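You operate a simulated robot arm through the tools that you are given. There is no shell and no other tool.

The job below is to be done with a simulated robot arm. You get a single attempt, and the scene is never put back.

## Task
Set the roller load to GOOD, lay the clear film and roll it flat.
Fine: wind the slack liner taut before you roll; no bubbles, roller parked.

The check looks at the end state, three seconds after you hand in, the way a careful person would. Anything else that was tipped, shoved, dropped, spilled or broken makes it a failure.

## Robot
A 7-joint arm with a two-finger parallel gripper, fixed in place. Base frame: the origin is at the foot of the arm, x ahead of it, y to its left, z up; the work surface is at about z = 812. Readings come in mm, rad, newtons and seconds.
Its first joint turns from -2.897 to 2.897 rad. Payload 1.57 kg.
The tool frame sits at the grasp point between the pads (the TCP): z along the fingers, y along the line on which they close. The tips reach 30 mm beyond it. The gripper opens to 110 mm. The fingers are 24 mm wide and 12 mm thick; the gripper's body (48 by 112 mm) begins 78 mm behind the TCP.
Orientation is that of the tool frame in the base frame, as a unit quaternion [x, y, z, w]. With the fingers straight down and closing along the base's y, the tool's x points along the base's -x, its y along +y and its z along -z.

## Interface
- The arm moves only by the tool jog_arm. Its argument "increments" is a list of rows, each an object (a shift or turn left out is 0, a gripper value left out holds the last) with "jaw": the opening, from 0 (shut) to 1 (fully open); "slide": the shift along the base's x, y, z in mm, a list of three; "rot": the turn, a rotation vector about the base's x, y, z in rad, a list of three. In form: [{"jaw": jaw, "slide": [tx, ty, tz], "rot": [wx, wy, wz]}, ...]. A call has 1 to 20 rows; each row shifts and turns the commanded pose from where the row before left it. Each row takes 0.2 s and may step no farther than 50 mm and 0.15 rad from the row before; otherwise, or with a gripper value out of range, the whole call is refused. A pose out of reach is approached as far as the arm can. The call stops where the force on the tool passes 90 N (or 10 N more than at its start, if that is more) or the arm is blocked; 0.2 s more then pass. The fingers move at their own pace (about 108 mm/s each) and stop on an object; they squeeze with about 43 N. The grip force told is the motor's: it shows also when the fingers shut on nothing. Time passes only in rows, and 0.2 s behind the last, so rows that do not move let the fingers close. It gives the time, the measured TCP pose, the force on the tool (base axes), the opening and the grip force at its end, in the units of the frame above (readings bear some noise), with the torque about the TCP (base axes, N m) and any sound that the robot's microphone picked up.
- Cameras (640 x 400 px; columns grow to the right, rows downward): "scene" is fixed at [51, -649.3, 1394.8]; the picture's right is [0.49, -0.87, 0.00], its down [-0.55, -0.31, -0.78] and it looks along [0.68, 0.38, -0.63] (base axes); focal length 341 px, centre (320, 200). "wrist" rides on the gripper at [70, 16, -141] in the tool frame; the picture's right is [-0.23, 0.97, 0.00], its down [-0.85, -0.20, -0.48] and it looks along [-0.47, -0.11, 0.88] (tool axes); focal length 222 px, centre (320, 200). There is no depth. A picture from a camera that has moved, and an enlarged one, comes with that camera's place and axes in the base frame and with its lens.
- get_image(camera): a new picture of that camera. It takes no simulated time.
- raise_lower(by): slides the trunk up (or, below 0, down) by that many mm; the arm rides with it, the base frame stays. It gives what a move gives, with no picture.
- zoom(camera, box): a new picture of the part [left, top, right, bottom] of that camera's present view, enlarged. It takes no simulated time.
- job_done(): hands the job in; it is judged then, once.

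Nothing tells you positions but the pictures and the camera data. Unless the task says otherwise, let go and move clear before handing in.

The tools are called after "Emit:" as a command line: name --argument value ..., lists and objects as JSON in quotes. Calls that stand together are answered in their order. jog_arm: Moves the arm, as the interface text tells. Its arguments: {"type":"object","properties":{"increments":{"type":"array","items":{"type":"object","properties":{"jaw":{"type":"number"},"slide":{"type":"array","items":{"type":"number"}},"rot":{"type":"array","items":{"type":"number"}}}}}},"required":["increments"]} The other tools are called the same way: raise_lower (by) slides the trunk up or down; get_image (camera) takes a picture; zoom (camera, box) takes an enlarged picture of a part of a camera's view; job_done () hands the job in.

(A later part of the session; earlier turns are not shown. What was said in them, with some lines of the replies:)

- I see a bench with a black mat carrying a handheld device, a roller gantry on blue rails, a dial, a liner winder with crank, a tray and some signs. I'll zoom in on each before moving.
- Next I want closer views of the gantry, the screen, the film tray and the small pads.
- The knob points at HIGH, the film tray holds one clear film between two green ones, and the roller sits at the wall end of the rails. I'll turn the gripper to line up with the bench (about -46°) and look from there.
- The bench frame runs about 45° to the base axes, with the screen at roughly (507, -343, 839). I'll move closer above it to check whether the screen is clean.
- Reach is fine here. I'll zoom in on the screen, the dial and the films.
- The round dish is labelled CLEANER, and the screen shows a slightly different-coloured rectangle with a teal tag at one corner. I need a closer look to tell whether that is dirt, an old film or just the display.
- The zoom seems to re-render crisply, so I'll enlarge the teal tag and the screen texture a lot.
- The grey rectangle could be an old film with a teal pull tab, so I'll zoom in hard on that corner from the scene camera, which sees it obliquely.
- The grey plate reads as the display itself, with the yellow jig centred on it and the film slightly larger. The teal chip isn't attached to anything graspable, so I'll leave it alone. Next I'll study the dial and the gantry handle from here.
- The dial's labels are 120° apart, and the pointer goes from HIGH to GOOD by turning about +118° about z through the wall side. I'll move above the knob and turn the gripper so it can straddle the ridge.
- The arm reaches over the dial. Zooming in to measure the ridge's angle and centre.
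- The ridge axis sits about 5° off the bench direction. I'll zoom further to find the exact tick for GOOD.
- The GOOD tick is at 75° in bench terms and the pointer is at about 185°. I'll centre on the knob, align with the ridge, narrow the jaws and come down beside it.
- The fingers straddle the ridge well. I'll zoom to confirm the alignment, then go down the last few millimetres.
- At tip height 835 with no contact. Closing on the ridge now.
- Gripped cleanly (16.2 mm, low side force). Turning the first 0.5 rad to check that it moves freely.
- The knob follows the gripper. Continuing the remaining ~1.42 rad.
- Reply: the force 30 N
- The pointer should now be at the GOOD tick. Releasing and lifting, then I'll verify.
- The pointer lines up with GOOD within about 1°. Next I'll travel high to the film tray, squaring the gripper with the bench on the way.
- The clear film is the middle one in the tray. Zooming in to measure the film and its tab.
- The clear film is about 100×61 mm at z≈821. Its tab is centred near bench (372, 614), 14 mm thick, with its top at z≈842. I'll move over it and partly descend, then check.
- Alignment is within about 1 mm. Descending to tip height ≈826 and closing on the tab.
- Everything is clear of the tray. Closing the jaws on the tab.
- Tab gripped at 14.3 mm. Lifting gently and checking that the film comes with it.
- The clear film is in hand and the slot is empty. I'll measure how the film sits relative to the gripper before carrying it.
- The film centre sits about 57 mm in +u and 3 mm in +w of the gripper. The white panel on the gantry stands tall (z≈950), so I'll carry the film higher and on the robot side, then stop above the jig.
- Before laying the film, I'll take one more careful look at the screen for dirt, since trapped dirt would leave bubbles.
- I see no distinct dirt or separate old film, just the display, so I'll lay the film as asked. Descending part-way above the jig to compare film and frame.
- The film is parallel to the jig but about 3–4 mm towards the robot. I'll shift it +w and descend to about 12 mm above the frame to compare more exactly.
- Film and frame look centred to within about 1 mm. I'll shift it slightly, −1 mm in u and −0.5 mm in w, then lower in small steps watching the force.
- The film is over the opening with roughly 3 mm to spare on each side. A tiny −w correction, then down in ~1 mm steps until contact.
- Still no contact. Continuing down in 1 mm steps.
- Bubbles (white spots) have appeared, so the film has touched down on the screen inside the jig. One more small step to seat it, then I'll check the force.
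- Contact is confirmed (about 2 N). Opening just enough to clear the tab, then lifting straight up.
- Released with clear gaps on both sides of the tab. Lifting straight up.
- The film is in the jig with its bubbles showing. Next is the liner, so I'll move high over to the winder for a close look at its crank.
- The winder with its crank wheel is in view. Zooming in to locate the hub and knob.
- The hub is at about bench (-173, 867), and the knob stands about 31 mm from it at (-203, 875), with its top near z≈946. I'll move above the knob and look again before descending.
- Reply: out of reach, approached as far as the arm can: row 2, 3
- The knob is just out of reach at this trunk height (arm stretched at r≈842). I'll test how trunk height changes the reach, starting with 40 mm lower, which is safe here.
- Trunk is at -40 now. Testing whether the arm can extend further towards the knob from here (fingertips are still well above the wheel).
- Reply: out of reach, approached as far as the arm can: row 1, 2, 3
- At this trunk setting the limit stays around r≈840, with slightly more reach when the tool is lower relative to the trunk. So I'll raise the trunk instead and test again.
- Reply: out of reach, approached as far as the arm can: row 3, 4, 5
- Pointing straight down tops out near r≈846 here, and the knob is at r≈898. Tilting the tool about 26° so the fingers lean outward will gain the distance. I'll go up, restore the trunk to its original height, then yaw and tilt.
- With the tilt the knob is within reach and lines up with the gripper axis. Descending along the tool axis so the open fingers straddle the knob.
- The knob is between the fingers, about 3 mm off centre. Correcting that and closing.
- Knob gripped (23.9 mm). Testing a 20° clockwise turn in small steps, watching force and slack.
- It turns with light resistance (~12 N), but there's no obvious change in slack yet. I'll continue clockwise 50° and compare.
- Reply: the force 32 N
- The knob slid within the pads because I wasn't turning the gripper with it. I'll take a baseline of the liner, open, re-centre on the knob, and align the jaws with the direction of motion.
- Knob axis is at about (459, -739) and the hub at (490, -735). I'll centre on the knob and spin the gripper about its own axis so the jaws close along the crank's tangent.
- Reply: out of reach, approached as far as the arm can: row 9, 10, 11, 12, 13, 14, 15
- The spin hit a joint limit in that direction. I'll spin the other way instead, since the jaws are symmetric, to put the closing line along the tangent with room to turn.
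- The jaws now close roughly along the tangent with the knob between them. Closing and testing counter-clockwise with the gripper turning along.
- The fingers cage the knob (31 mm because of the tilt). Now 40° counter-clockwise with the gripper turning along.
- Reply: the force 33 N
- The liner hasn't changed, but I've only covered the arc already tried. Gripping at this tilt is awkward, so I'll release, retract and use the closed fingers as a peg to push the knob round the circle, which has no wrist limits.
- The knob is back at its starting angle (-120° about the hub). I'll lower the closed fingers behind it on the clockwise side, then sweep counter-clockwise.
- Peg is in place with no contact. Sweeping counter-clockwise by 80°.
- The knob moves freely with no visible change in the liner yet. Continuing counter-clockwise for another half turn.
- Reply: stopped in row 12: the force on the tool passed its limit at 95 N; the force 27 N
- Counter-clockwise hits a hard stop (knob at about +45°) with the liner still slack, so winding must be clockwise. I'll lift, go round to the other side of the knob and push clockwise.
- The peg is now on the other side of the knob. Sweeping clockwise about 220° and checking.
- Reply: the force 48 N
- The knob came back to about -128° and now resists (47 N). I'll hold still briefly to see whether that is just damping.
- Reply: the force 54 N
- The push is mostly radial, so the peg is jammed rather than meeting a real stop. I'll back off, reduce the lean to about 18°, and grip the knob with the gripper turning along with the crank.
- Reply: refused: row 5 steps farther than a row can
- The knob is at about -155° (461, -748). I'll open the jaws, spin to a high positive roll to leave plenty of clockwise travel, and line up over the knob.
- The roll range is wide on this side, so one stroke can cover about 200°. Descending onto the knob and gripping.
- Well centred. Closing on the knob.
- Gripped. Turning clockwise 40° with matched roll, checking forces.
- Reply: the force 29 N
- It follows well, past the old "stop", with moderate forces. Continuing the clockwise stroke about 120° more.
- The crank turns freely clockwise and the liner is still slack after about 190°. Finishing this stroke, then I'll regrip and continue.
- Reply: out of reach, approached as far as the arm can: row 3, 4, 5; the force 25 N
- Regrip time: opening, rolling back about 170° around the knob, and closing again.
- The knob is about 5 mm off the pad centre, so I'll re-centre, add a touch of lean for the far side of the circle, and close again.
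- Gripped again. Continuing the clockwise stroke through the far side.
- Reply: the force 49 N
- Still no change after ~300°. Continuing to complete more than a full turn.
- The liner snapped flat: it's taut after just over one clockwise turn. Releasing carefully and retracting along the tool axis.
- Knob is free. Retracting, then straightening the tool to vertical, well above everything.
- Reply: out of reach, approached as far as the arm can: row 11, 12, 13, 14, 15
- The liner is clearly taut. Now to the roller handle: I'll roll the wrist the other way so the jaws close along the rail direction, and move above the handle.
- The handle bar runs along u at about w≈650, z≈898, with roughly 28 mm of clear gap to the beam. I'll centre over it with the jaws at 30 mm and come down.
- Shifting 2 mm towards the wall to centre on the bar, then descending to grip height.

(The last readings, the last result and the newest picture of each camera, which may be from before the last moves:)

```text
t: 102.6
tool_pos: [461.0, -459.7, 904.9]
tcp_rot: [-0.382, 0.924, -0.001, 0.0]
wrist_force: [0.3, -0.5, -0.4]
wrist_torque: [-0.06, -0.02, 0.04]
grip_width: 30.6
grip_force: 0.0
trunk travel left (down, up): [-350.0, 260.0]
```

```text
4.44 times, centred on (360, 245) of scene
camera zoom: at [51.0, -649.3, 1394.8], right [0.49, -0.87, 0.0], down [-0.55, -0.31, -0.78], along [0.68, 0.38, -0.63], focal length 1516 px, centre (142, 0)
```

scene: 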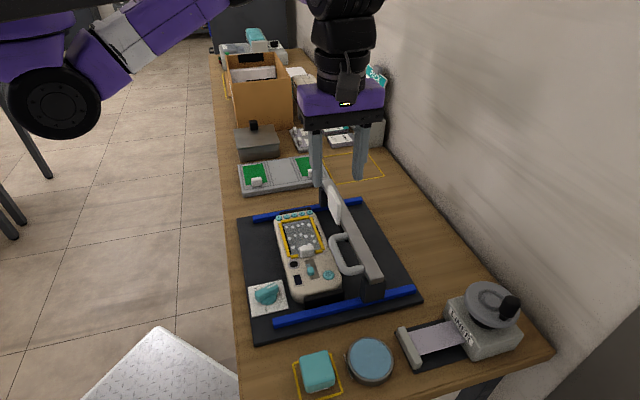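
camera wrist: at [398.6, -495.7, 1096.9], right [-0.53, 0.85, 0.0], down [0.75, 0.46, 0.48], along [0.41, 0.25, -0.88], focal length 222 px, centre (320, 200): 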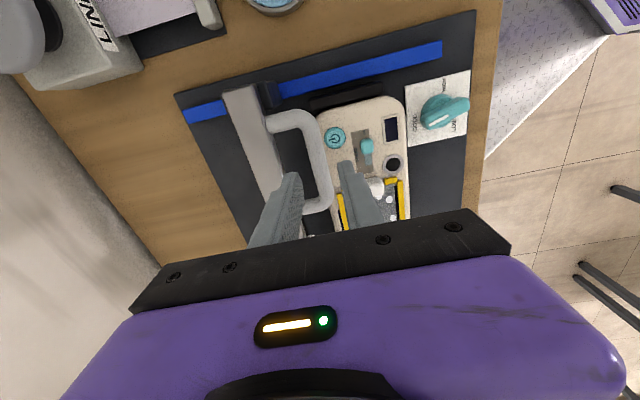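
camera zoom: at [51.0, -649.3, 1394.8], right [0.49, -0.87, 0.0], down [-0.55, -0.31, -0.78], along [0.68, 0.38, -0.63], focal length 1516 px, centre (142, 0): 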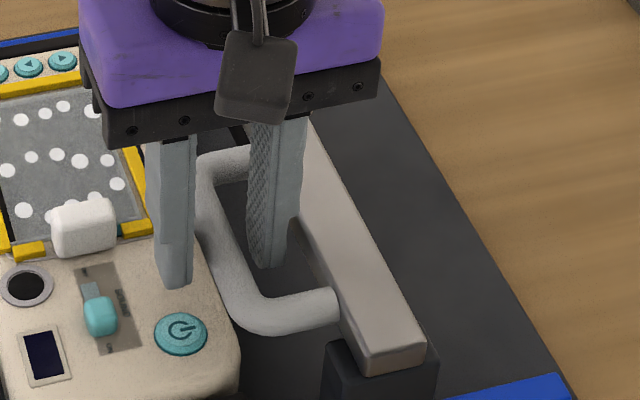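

Fingers straddle the bar. Closing on it.

Emit:
jog_arm --increments '[{"jaw": 0.0}, {"jaw": 0.0}, {"jaw": 0.0}]'

Emit:
zoom --camera "wrist" --box '[230, 100, 420, 230]'

Emit:
zoom --camera "scene" --box '[310, 190, 430, 310]'

```text
t: 103.4
tool_pos: [460.3, -459.0, 904.6]
tcp_rot: [-0.382, 0.924, 0.001, 0.0]
wrist_force: [-3.0, 3.1, -2.0]
wrist_torque: [0.1, -0.04, 0.19]
grip_width: 15.7
grip_force: 31.4
trunk travel left (down, up): [-350.0, 260.0]
```

```text
3.08 times, centred on (325, 165) of wrist
camera zoom: at [399.8, -496.3, 1045.8], right [-0.53, 0.85, 0.0], down [0.75, 0.46, 0.48], along [0.41, 0.25, -0.88], focal length 684 px, centre (305, 308)
```

zoom: 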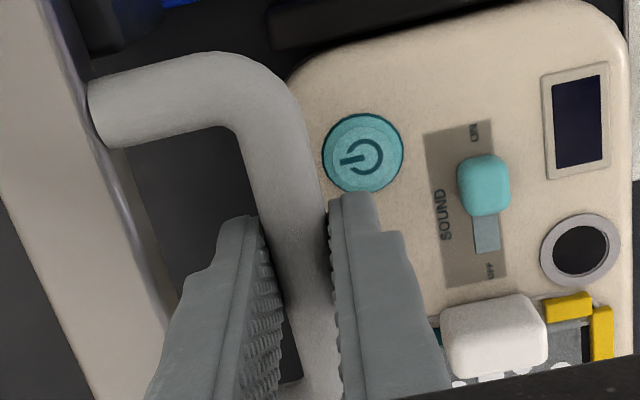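

```text
3.33 times, centred on (370, 250) of scene
camera zoom: at [51.0, -649.3, 1394.8], right [0.49, -0.87, 0.0], down [-0.55, -0.31, -0.78], along [0.68, 0.38, -0.63], focal length 1137 px, centre (153, 33)
```

zoom: 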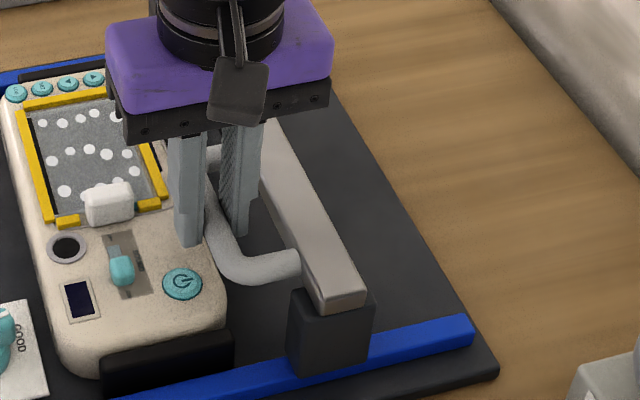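

Grip is good (15.7 mm) and the starting position is recorded (TCP w≈651). Pulling the roller slowly towards the robot, first 30 mm to check the resistance.

Emit:
jog_arm --increments '[{"slide": [-3.54, 3.54, 0]}, {"slide": [-3.54, 3.54, 0]}, {"slide": [-3.54, 3.54, 0]}, {"slide": [-3.54, 3.54, 0]}, {"slide": [-3.54, 3.54, 0]}, {"slide": [-3.54, 3.54, 0]}]'

Emit:
get_image --camera "scene"

Emit:
zoom --camera "scene" --box '[260, 190, 420, 310]'

```text
t: 104.8
tool_pos: [438.0, -437.7, 904.4]
tcp_rot: [-0.382, 0.924, 0.001, 0.0]
wrist_force: [7.3, 3.2, -10.8]
wrist_torque: [-0.27, 0.2, 0.1]
grip_width: 15.8
grip_force: 31.6
trunk travel left (down, up): [-350.0, 260.0]
```

```text
taken
```

scene: 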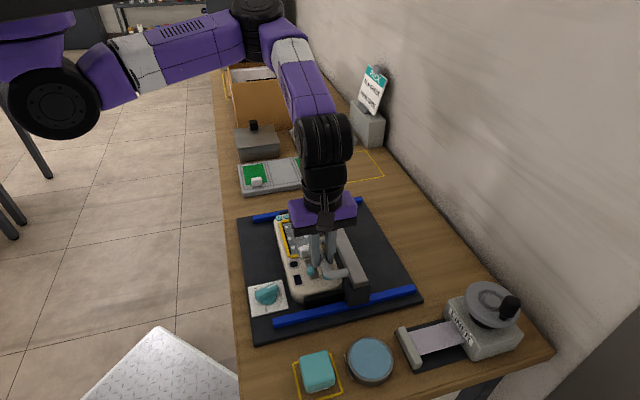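

```text
3.33 times, centred on (340, 250) of scene
camera zoom: at [51.0, -649.3, 1394.8], right [0.49, -0.87, 0.0], down [-0.55, -0.31, -0.78], along [0.68, 0.38, -0.63], focal length 1137 px, centre (253, 33)
```

zoom: 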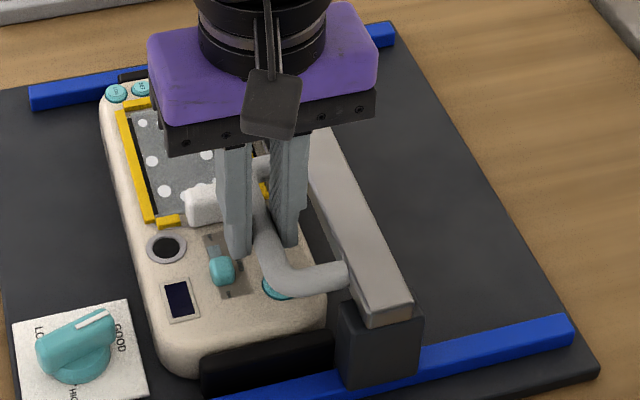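

It rolls easily. Continuing slowly over the film.

Emit:
jog_arm --increments '[{"slide": [-3.54, 3.54, 0]}, {"slide": [-3.54, 3.54, 0]}, {"slide": [-3.54, 3.54, 0]}, {"slide": [-3.54, 3.54, 0]}, {"slide": [-3.54, 3.54, 0]}, {"slide": [-3.54, 3.54, 0]}, {"slide": [-3.54, 3.54, 0]}, {"slide": [-3.54, 3.54, 0]}, {"slide": [-3.54, 3.54, 0]}, {"slide": [-3.54, 3.54, 0]}, {"slide": [-3.54, 3.54, 0]}, {"slide": [-3.54, 3.54, 0]}]'

Emit:
zoom --camera "scene" --box '[240, 190, 420, 310]'

Emit:
get_image --camera "wrist"

```text
t: 107.4
tool_pos: [397.6, -396.4, 904.5]
tcp_rot: [-0.381, 0.925, -0.001, -0.001]
wrist_force: [1.9, -0.3, -17.8]
wrist_torque: [0.35, -0.33, 0.23]
grip_width: 15.7
grip_force: 31.8
trunk travel left (down, up): [-350.0, 260.0]
```

```text
3.33 times, centred on (330, 250) of scene
camera zoom: at [51.0, -649.3, 1394.8], right [0.49, -0.87, 0.0], down [-0.55, -0.31, -0.78], along [0.68, 0.38, -0.63], focal length 1137 px, centre (287, 33)
```

zoom: 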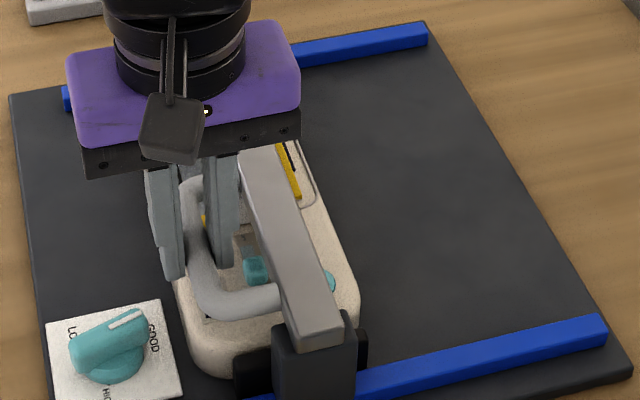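

```text
taken
camera wrist: at [337.1, -433.3, 1046.1], right [-0.53, 0.85, 0.0], down [0.75, 0.46, 0.48], along [0.41, 0.25, -0.88], focal length 222 px, centre (320, 200)
```

wrist: 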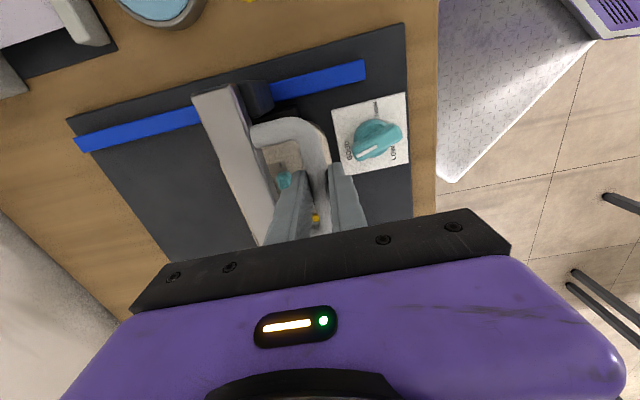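

Everything clear so far. Finishing the pass across the film, another ~55 mm.

Emit:
jog_arm --increments '[{"slide": [-3.54, 3.54, 0]}, {"slide": [-3.54, 3.54, 0]}, {"slide": [-3.54, 3.54, 0]}, {"slide": [-3.54, 3.54, 0]}, {"slide": [-3.54, 3.54, 0]}, {"slide": [-3.54, 3.54, 0]}, {"slide": [-3.54, 3.54, 0]}, {"slide": [-3.54, 3.54, 0]}, {"slide": [-3.54, 3.54, 0]}, {"slide": [-3.54, 3.54, 0]}, {"slide": [-3.54, 3.54, 0]}]'

Emit:
zoom --camera "scene" --box '[220, 190, 420, 330]'

Emit:
get_image --camera "wrist"

```text
t: 109.8
tool_pos: [363.6, -363.6, 905.5]
tcp_rot: [-0.385, 0.923, -0.008, 0.002]
wrist_force: [44.8, -29.5, -12.0]
wrist_torque: [-0.24, -0.69, -0.1]
grip_width: 15.7
grip_force: 31.2
trunk travel left (down, up): [-350.0, 260.0]
```

```text
2.86 times, centred on (320, 260) of scene
camera zoom: at [51.0, -649.3, 1394.8], right [0.49, -0.87, 0.0], down [-0.55, -0.31, -0.78], along [0.68, 0.38, -0.63], focal length 974 px, centre (320, 29)
```

zoom: 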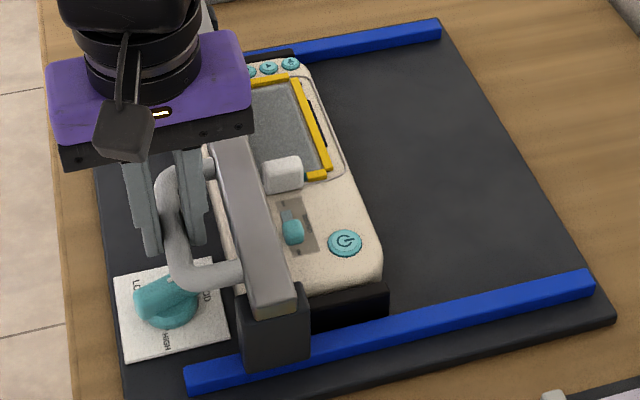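

```text
taken
camera wrist: at [302.6, -399.6, 1045.6], right [-0.53, 0.85, -0.01], down [0.74, 0.47, 0.48], along [0.41, 0.25, -0.88], focal length 222 px, centre (320, 200)
```

wrist: 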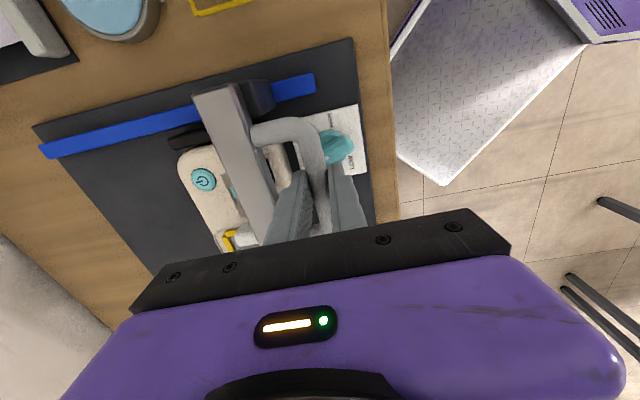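

The roller reached the end of its travel (force building), and the visible film looks bubble-free. Zooming in to check.

Emit:
zoom --camera "scene" --box '[270, 205, 350, 260]'

Emit:
zoom --camera "scene" --box '[225, 225, 305, 325]'

```text
7.27 times, centred on (310, 232) of scene
camera zoom: at [51.0, -649.3, 1394.8], right [0.49, -0.87, 0.0], down [-0.55, -0.31, -0.78], along [0.68, 0.38, -0.63], focal length 2481 px, centre (393, -36)
```

zoom: 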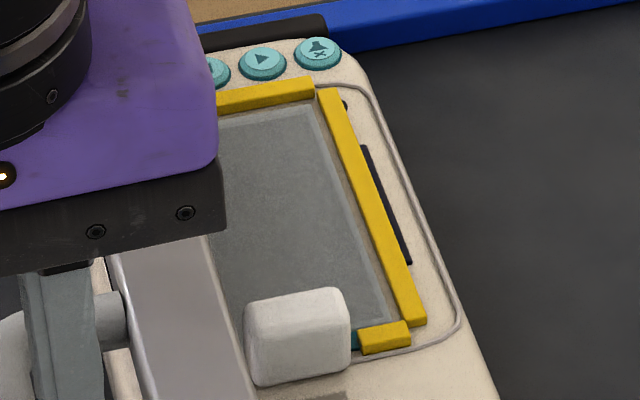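

```text
4.00 times, centred on (265, 275) of scene
camera zoom: at [51.0, -649.3, 1394.8], right [0.49, -0.87, 0.0], down [-0.55, -0.31, -0.78], along [0.68, 0.38, -0.63], focal length 1364 px, centre (540, -100)
```

zoom: 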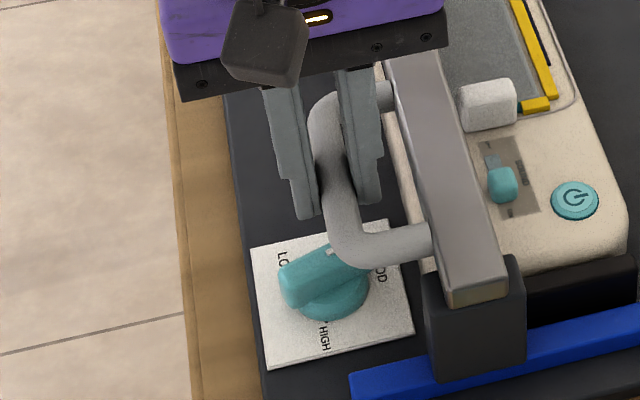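

The pass is complete. Rolling back slowly to the starting position for parking.

Emit:
jog_arm --increments '[{"slide": [3.54, -3.54, 0]}, {"slide": [3.54, -3.54, 0]}, {"slide": [3.54, -3.54, 0]}, {"slide": [3.54, -3.54, 0]}, {"slide": [3.54, -3.54, 0]}, {"slide": [3.54, -3.54, 0]}, {"slide": [3.54, -3.54, 0]}, {"slide": [3.54, -3.54, 0]}, {"slide": [3.54, -3.54, 0]}, {"slide": [3.54, -3.54, 0]}, {"slide": [3.54, -3.54, 0]}, {"slide": [3.54, -3.54, 0]}, {"slide": [3.54, -3.54, 0]}, {"slide": [3.54, -3.54, 0]}, {"slide": [3.54, -3.54, 0]}]'

Emit:
jog_arm --increments '[{"slide": [3.54, -3.54, 0]}, {"slide": [3.54, -3.54, 0]}, {"slide": [3.54, -3.54, 0]}, {"slide": [3.54, -3.54, 0]}, {"slide": [3.54, -3.54, 0]}, {"slide": [3.54, -3.54, 0]}, {"slide": [3.54, -3.54, 0]}, {"slide": [3.54, -3.54, 0]}, {"slide": [3.54, -3.54, 0]}, {"slide": [3.54, -3.54, 0]}, {"slide": [3.54, -3.54, 0]}, {"slide": [3.54, -3.54, 0]}, {"slide": [3.54, -3.54, 0]}, {"slide": [3.54, -3.54, 0]}]'

Emit:
get_image --camera "scene"

Emit:
zoom --camera "scene" --box '[270, 205, 350, 260]'

Emit:
zoom --camera "scene" --box '[310, 190, 430, 310]'

```text
t: 113.0
tool_pos: [410.8, -410.9, 905.7]
tcp_rot: [-0.382, 0.924, -0.001, 0.0]
wrist_force: [6.6, 10.4, 3.1]
wrist_torque: [0.65, -0.72, 0.18]
grip_width: 15.7
grip_force: 31.4
trunk travel left (down, up): [-350.0, 260.0]
```

```text
t: 116.0
tool_pos: [459.0, -460.1, 905.1]
tcp_rot: [-0.382, 0.924, -0.001, 0.001]
wrist_force: [1.8, 5.3, -3.2]
wrist_torque: [-0.12, 0.09, 0.13]
grip_width: 15.8
grip_force: 31.4
trunk travel left (down, up): [-350.0, 260.0]
```

```text
taken
```

scene: 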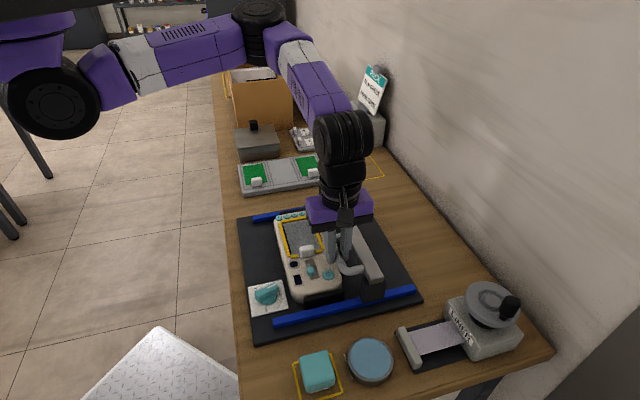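

```text
7.27 times, centred on (310, 232) of scene
camera zoom: at [51.0, -649.3, 1394.8], right [0.49, -0.87, 0.0], down [-0.55, -0.31, -0.78], along [0.68, 0.38, -0.63], focal length 2481 px, centre (393, -36)
```

zoom: 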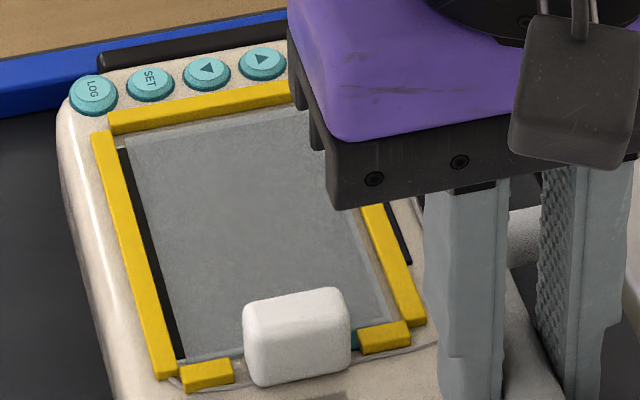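

```text
3.33 times, centred on (370, 250) of scene
camera zoom: at [51.0, -649.3, 1394.8], right [0.49, -0.87, 0.0], down [-0.55, -0.31, -0.78], along [0.68, 0.38, -0.63], focal length 1137 px, centre (153, 33)
```

zoom: 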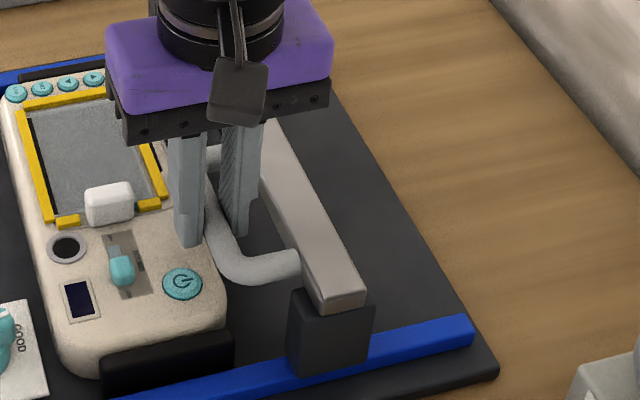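

The bubbles are gone and the roller is back where it started. I'll nudge it a few mm towards the wall to feel whether it rests against its park stop.

Emit:
jog_arm --increments '[{"slide": [2, -2, 0]}, {"slide": [2, -2, 0]}, {"slide": [0, 0, 0]}]'

Emit:
zoom --camera "scene" --box '[310, 215, 420, 310]'

```text
t: 116.8
tool_pos: [458.8, -460.2, 905.2]
tcp_rot: [-0.381, 0.925, 0.005, -0.003]
wrist_force: [-21.2, 34.9, 1.7]
wrist_torque: [0.63, 0.18, 0.24]
grip_width: 15.7
grip_force: 31.5
trunk travel left (down, up): [-350.0, 260.0]
```

```text
4.21 times, centred on (365, 262) of scene
camera zoom: at [51.0, -649.3, 1394.8], right [0.49, -0.87, 0.0], down [-0.55, -0.31, -0.78], along [0.68, 0.38, -0.63], focal length 1436 px, centre (130, -63)
```

zoom: 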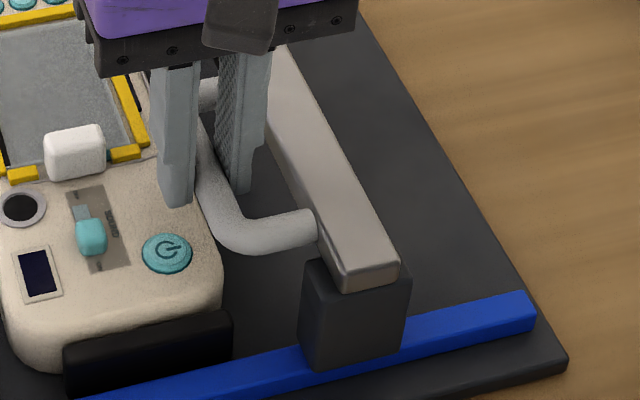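

It's firmly against its stop, so it's parked. Relieving the push, opening, and lifting straight up.

Emit:
jog_arm --increments '[{"slide": [-2.6, 2.6, 0]}, {"jaw": 0.27}, {"jaw": 0.27}, {"jaw": 0.27}]'

Emit:
zoom --camera "wrist" --box '[230, 100, 420, 230]'

```text
t: 117.8
tool_pos: [461.8, -461.2, 905.1]
tcp_rot: [-0.382, 0.924, -0.001, -0.001]
wrist_force: [0.3, 1.1, -0.5]
wrist_torque: [-0.03, 0.0, 0.05]
grip_width: 29.7
grip_force: 0.1
trunk travel left (down, up): [-350.0, 260.0]
```

```text
3.08 times, centred on (325, 165) of wrist
camera zoom: at [401.1, -497.9, 1046.1], right [-0.53, 0.85, 0.0], down [0.75, 0.46, 0.48], along [0.41, 0.25, -0.88], focal length 684 px, centre (305, 308)
```

zoom: 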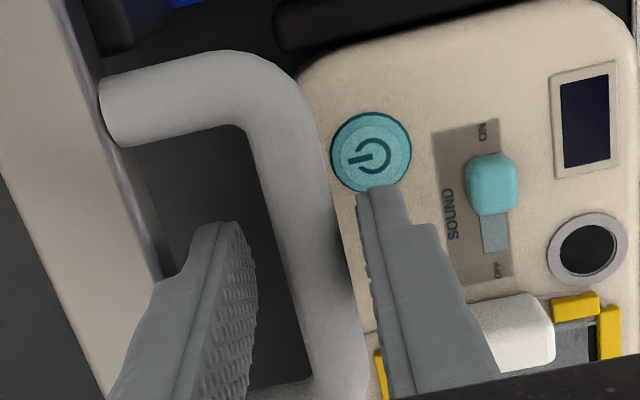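

Emit:
jog_arm --increments '[{"slide": [0, 0, 15]}, {"slide": [0, 0, 30]}, {"slide": [0, 0, 45]}, {"slide": [0, 0, 45]}, {"slide": [0, 0, 45]}, {"slide": [-20, 20, 10]}, {"slide": [-20, 20, 10]}]'

Emit:
get_image --camera "scene"

Emit:
zoom --camera "scene" --box '[262, 200, 358, 260]'

Emit:
zoom --camera "scene" --box '[240, 275, 304, 315]'

Emit:
zoom --camera "scene" --box '[385, 270, 540, 370]'

Emit:
get_image --camera "wrist"

```text
t: 119.4
tool_pos: [422.0, -420.9, 1104.8]
tcp_rot: [-0.381, 0.924, -0.001, 0.0]
wrist_force: [-0.6, -0.4, -0.1]
wrist_torque: [0.01, 0.02, 0.01]
grip_width: 29.6
grip_force: 0.1
trunk travel left (down, up): [-350.0, 260.0]
```

```text
taken
```

scene: 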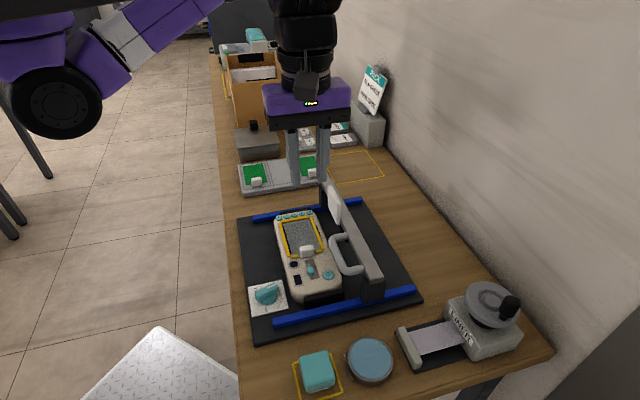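

```text
6.67 times, centred on (310, 230) of scene
camera zoom: at [51.0, -649.3, 1394.8], right [0.49, -0.87, 0.0], down [-0.55, -0.31, -0.78], along [0.68, 0.38, -0.63], focal length 2274 px, centre (387, 0)
```

zoom: 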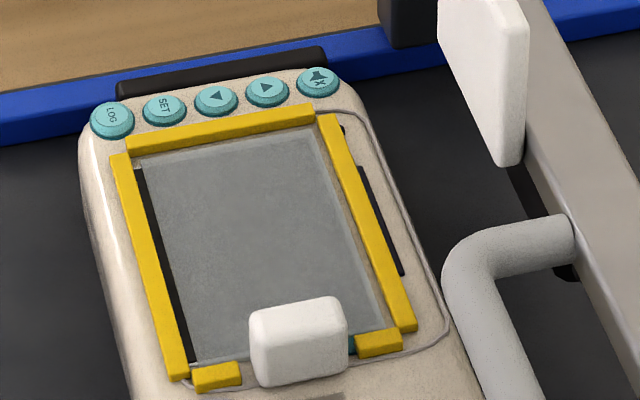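

```text
10.00 times, centred on (272, 295) of scene
camera zoom: at [51.0, -649.3, 1394.8], right [0.49, -0.87, 0.0], down [-0.55, -0.31, -0.78], along [0.68, 0.38, -0.63], focal length 3411 px, centre (800, -750)
```

zoom: 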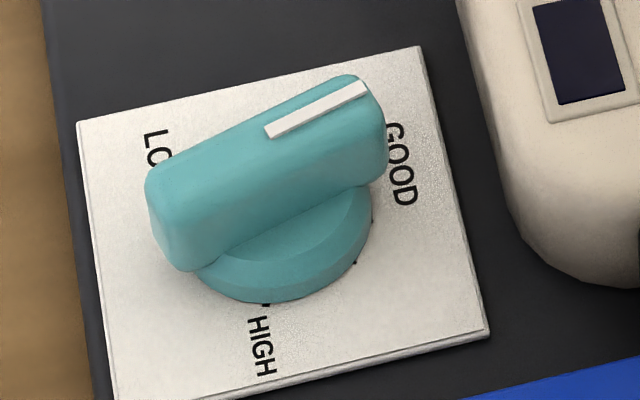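

```text
4.00 times, centred on (462, 320) of scene
camera zoom: at [51.0, -649.3, 1394.8], right [0.49, -0.87, 0.0], down [-0.55, -0.31, -0.78], along [0.68, 0.38, -0.63], focal length 1364 px, centre (-250, -280)
```

zoom: 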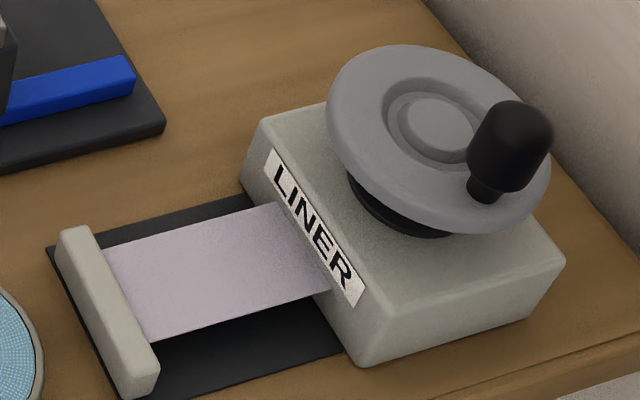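

```text
taken
camera wrist: at [362.3, -458.1, 1246.0], right [-0.53, 0.85, 0.0], down [0.75, 0.46, 0.48], along [0.41, 0.25, -0.88], focal length 222 px, centre (320, 200)
```

wrist: 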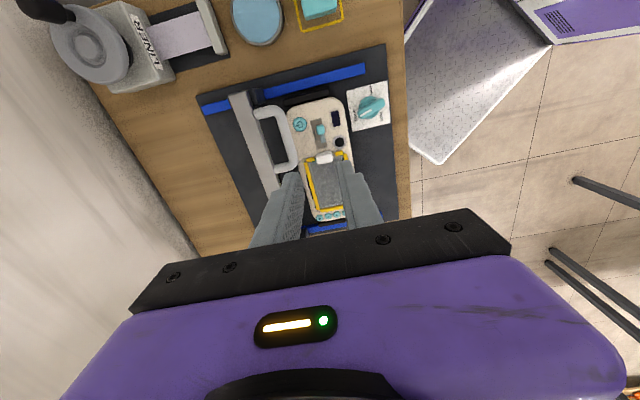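

All four goals look met. A last close check of the film's edges in the jig and the surroundings before handing in.

Emit:
zoom --camera "scene" --box '[280, 212, 328, 242]'

Emit:
zoom --camera "scene" --box '[286, 228, 334, 258]'

Emit:
zoom --camera "scene" --box '[310, 170, 430, 310]'

Emit:
zoom --camera "scene" --box '[280, 330, 410, 400]'

Emit:
zoom --camera "wrist" --box '[270, 80, 400, 220]'

```text
13.33 times, centred on (304, 227) of scene
camera zoom: at [51.0, -649.3, 1394.8], right [0.49, -0.87, 0.0], down [-0.55, -0.31, -0.78], along [0.68, 0.38, -0.63], focal length 4548 px, centre (533, -160)
```

zoom: 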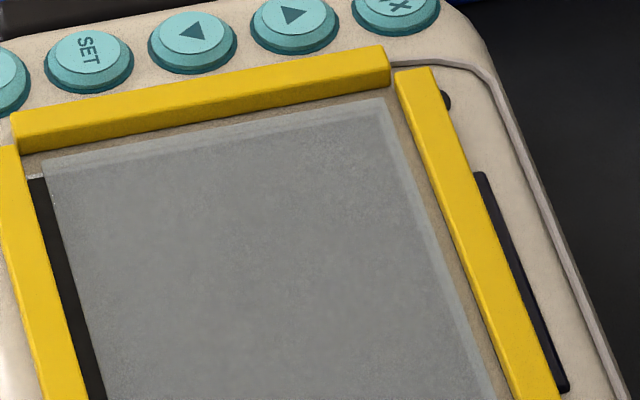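

```text
13.33 times, centred on (310, 243) of scene
camera zoom: at [51.0, -649.3, 1394.8], right [0.49, -0.87, 0.0], down [-0.55, -0.31, -0.78], along [0.68, 0.38, -0.63], focal length 4548 px, centre (453, -373)
```

zoom: 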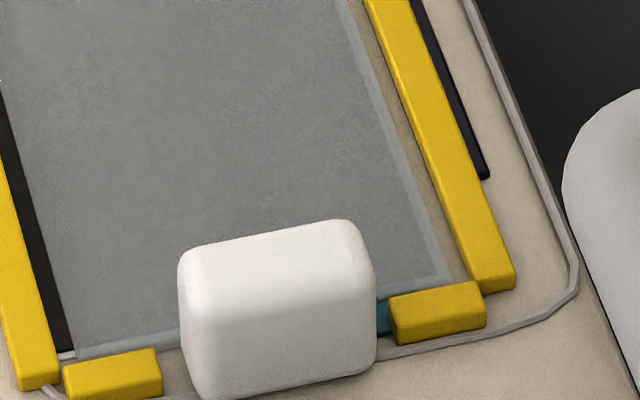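

```text
2.86 times, centred on (370, 240) of scene
camera zoom: at [51.0, -649.3, 1394.8], right [0.49, -0.87, 0.0], down [-0.55, -0.31, -0.78], along [0.68, 0.38, -0.63], focal length 974 px, centre (177, 86)
```

zoom: 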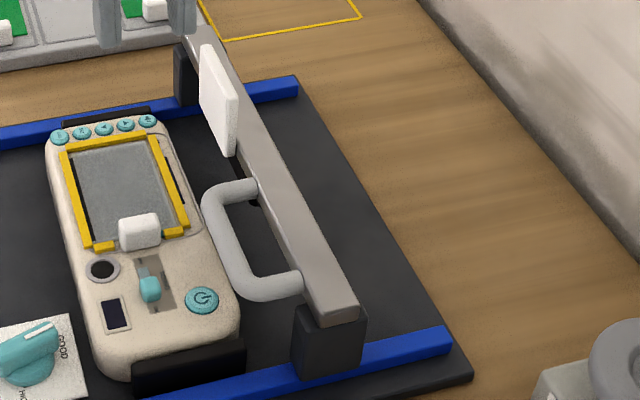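

```text
4.92 times, centred on (345, 365) of scene
camera zoom: at [51.0, -649.3, 1394.8], right [0.49, -0.87, 0.0], down [-0.55, -0.31, -0.78], along [0.68, 0.38, -0.63], focal length 1679 px, centre (197, -612)
```

zoom: 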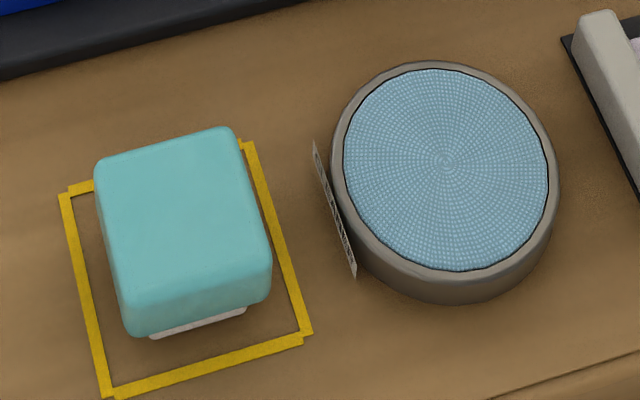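

```text
2.86 times, centred on (335, 150) of wrist
camera zoom: at [362.3, -458.1, 1246.0], right [-0.53, 0.85, 0.0], down [0.75, 0.46, 0.48], along [0.41, 0.25, -0.88], focal length 635 px, centre (277, 343)
```

zoom: 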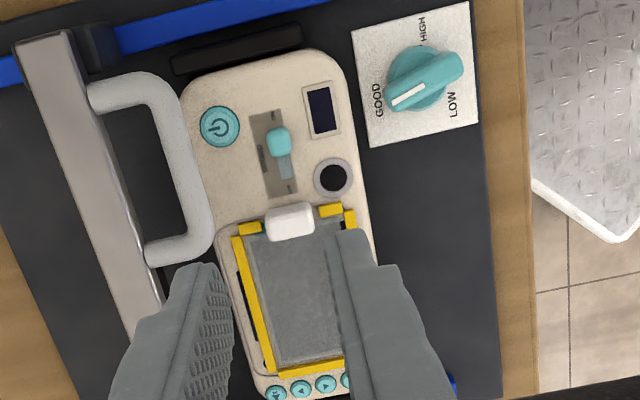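

The film sits straight and flat inside the guides with no bubbles. The dial is on GOOD, the liner is taut, the roller is against its park stop, and everything else is undisturbed. The gripper is open and well clear, so I'm handing in.

Emit:
job_done

```text
The job is handed in.
```

I set the roller load to GOOD, laid the clear film and rolled it flat, then handed the job in. I don't have the check's result.

- **Roller load:** the pointer is within about 1° of the GOOD mark.
- **Film:** it lies straight inside the yellow guides, with the tab in the gap between them. About 14 bubbles showed when I laid it. After one pass out and back I could see none.
- **Liner:** it went flat and taut after just over one clockwise turn of the crank, before I rolled.
- **Roller:** it is back against the stop it started from, which I took as the park position.

Two judgement calls:

- **No wiping:** a cleaner dish and wiper were on the bench, but I saw no distinct dirt on the screen and the task didn't ask for it.
- **Teal chip:** I left the small flat chip at one corner of the screen where it was, as it didn't look like part of this job.

At hand-in the gripper was open and clear of the bench, and I saw nothing else moved or knocked.
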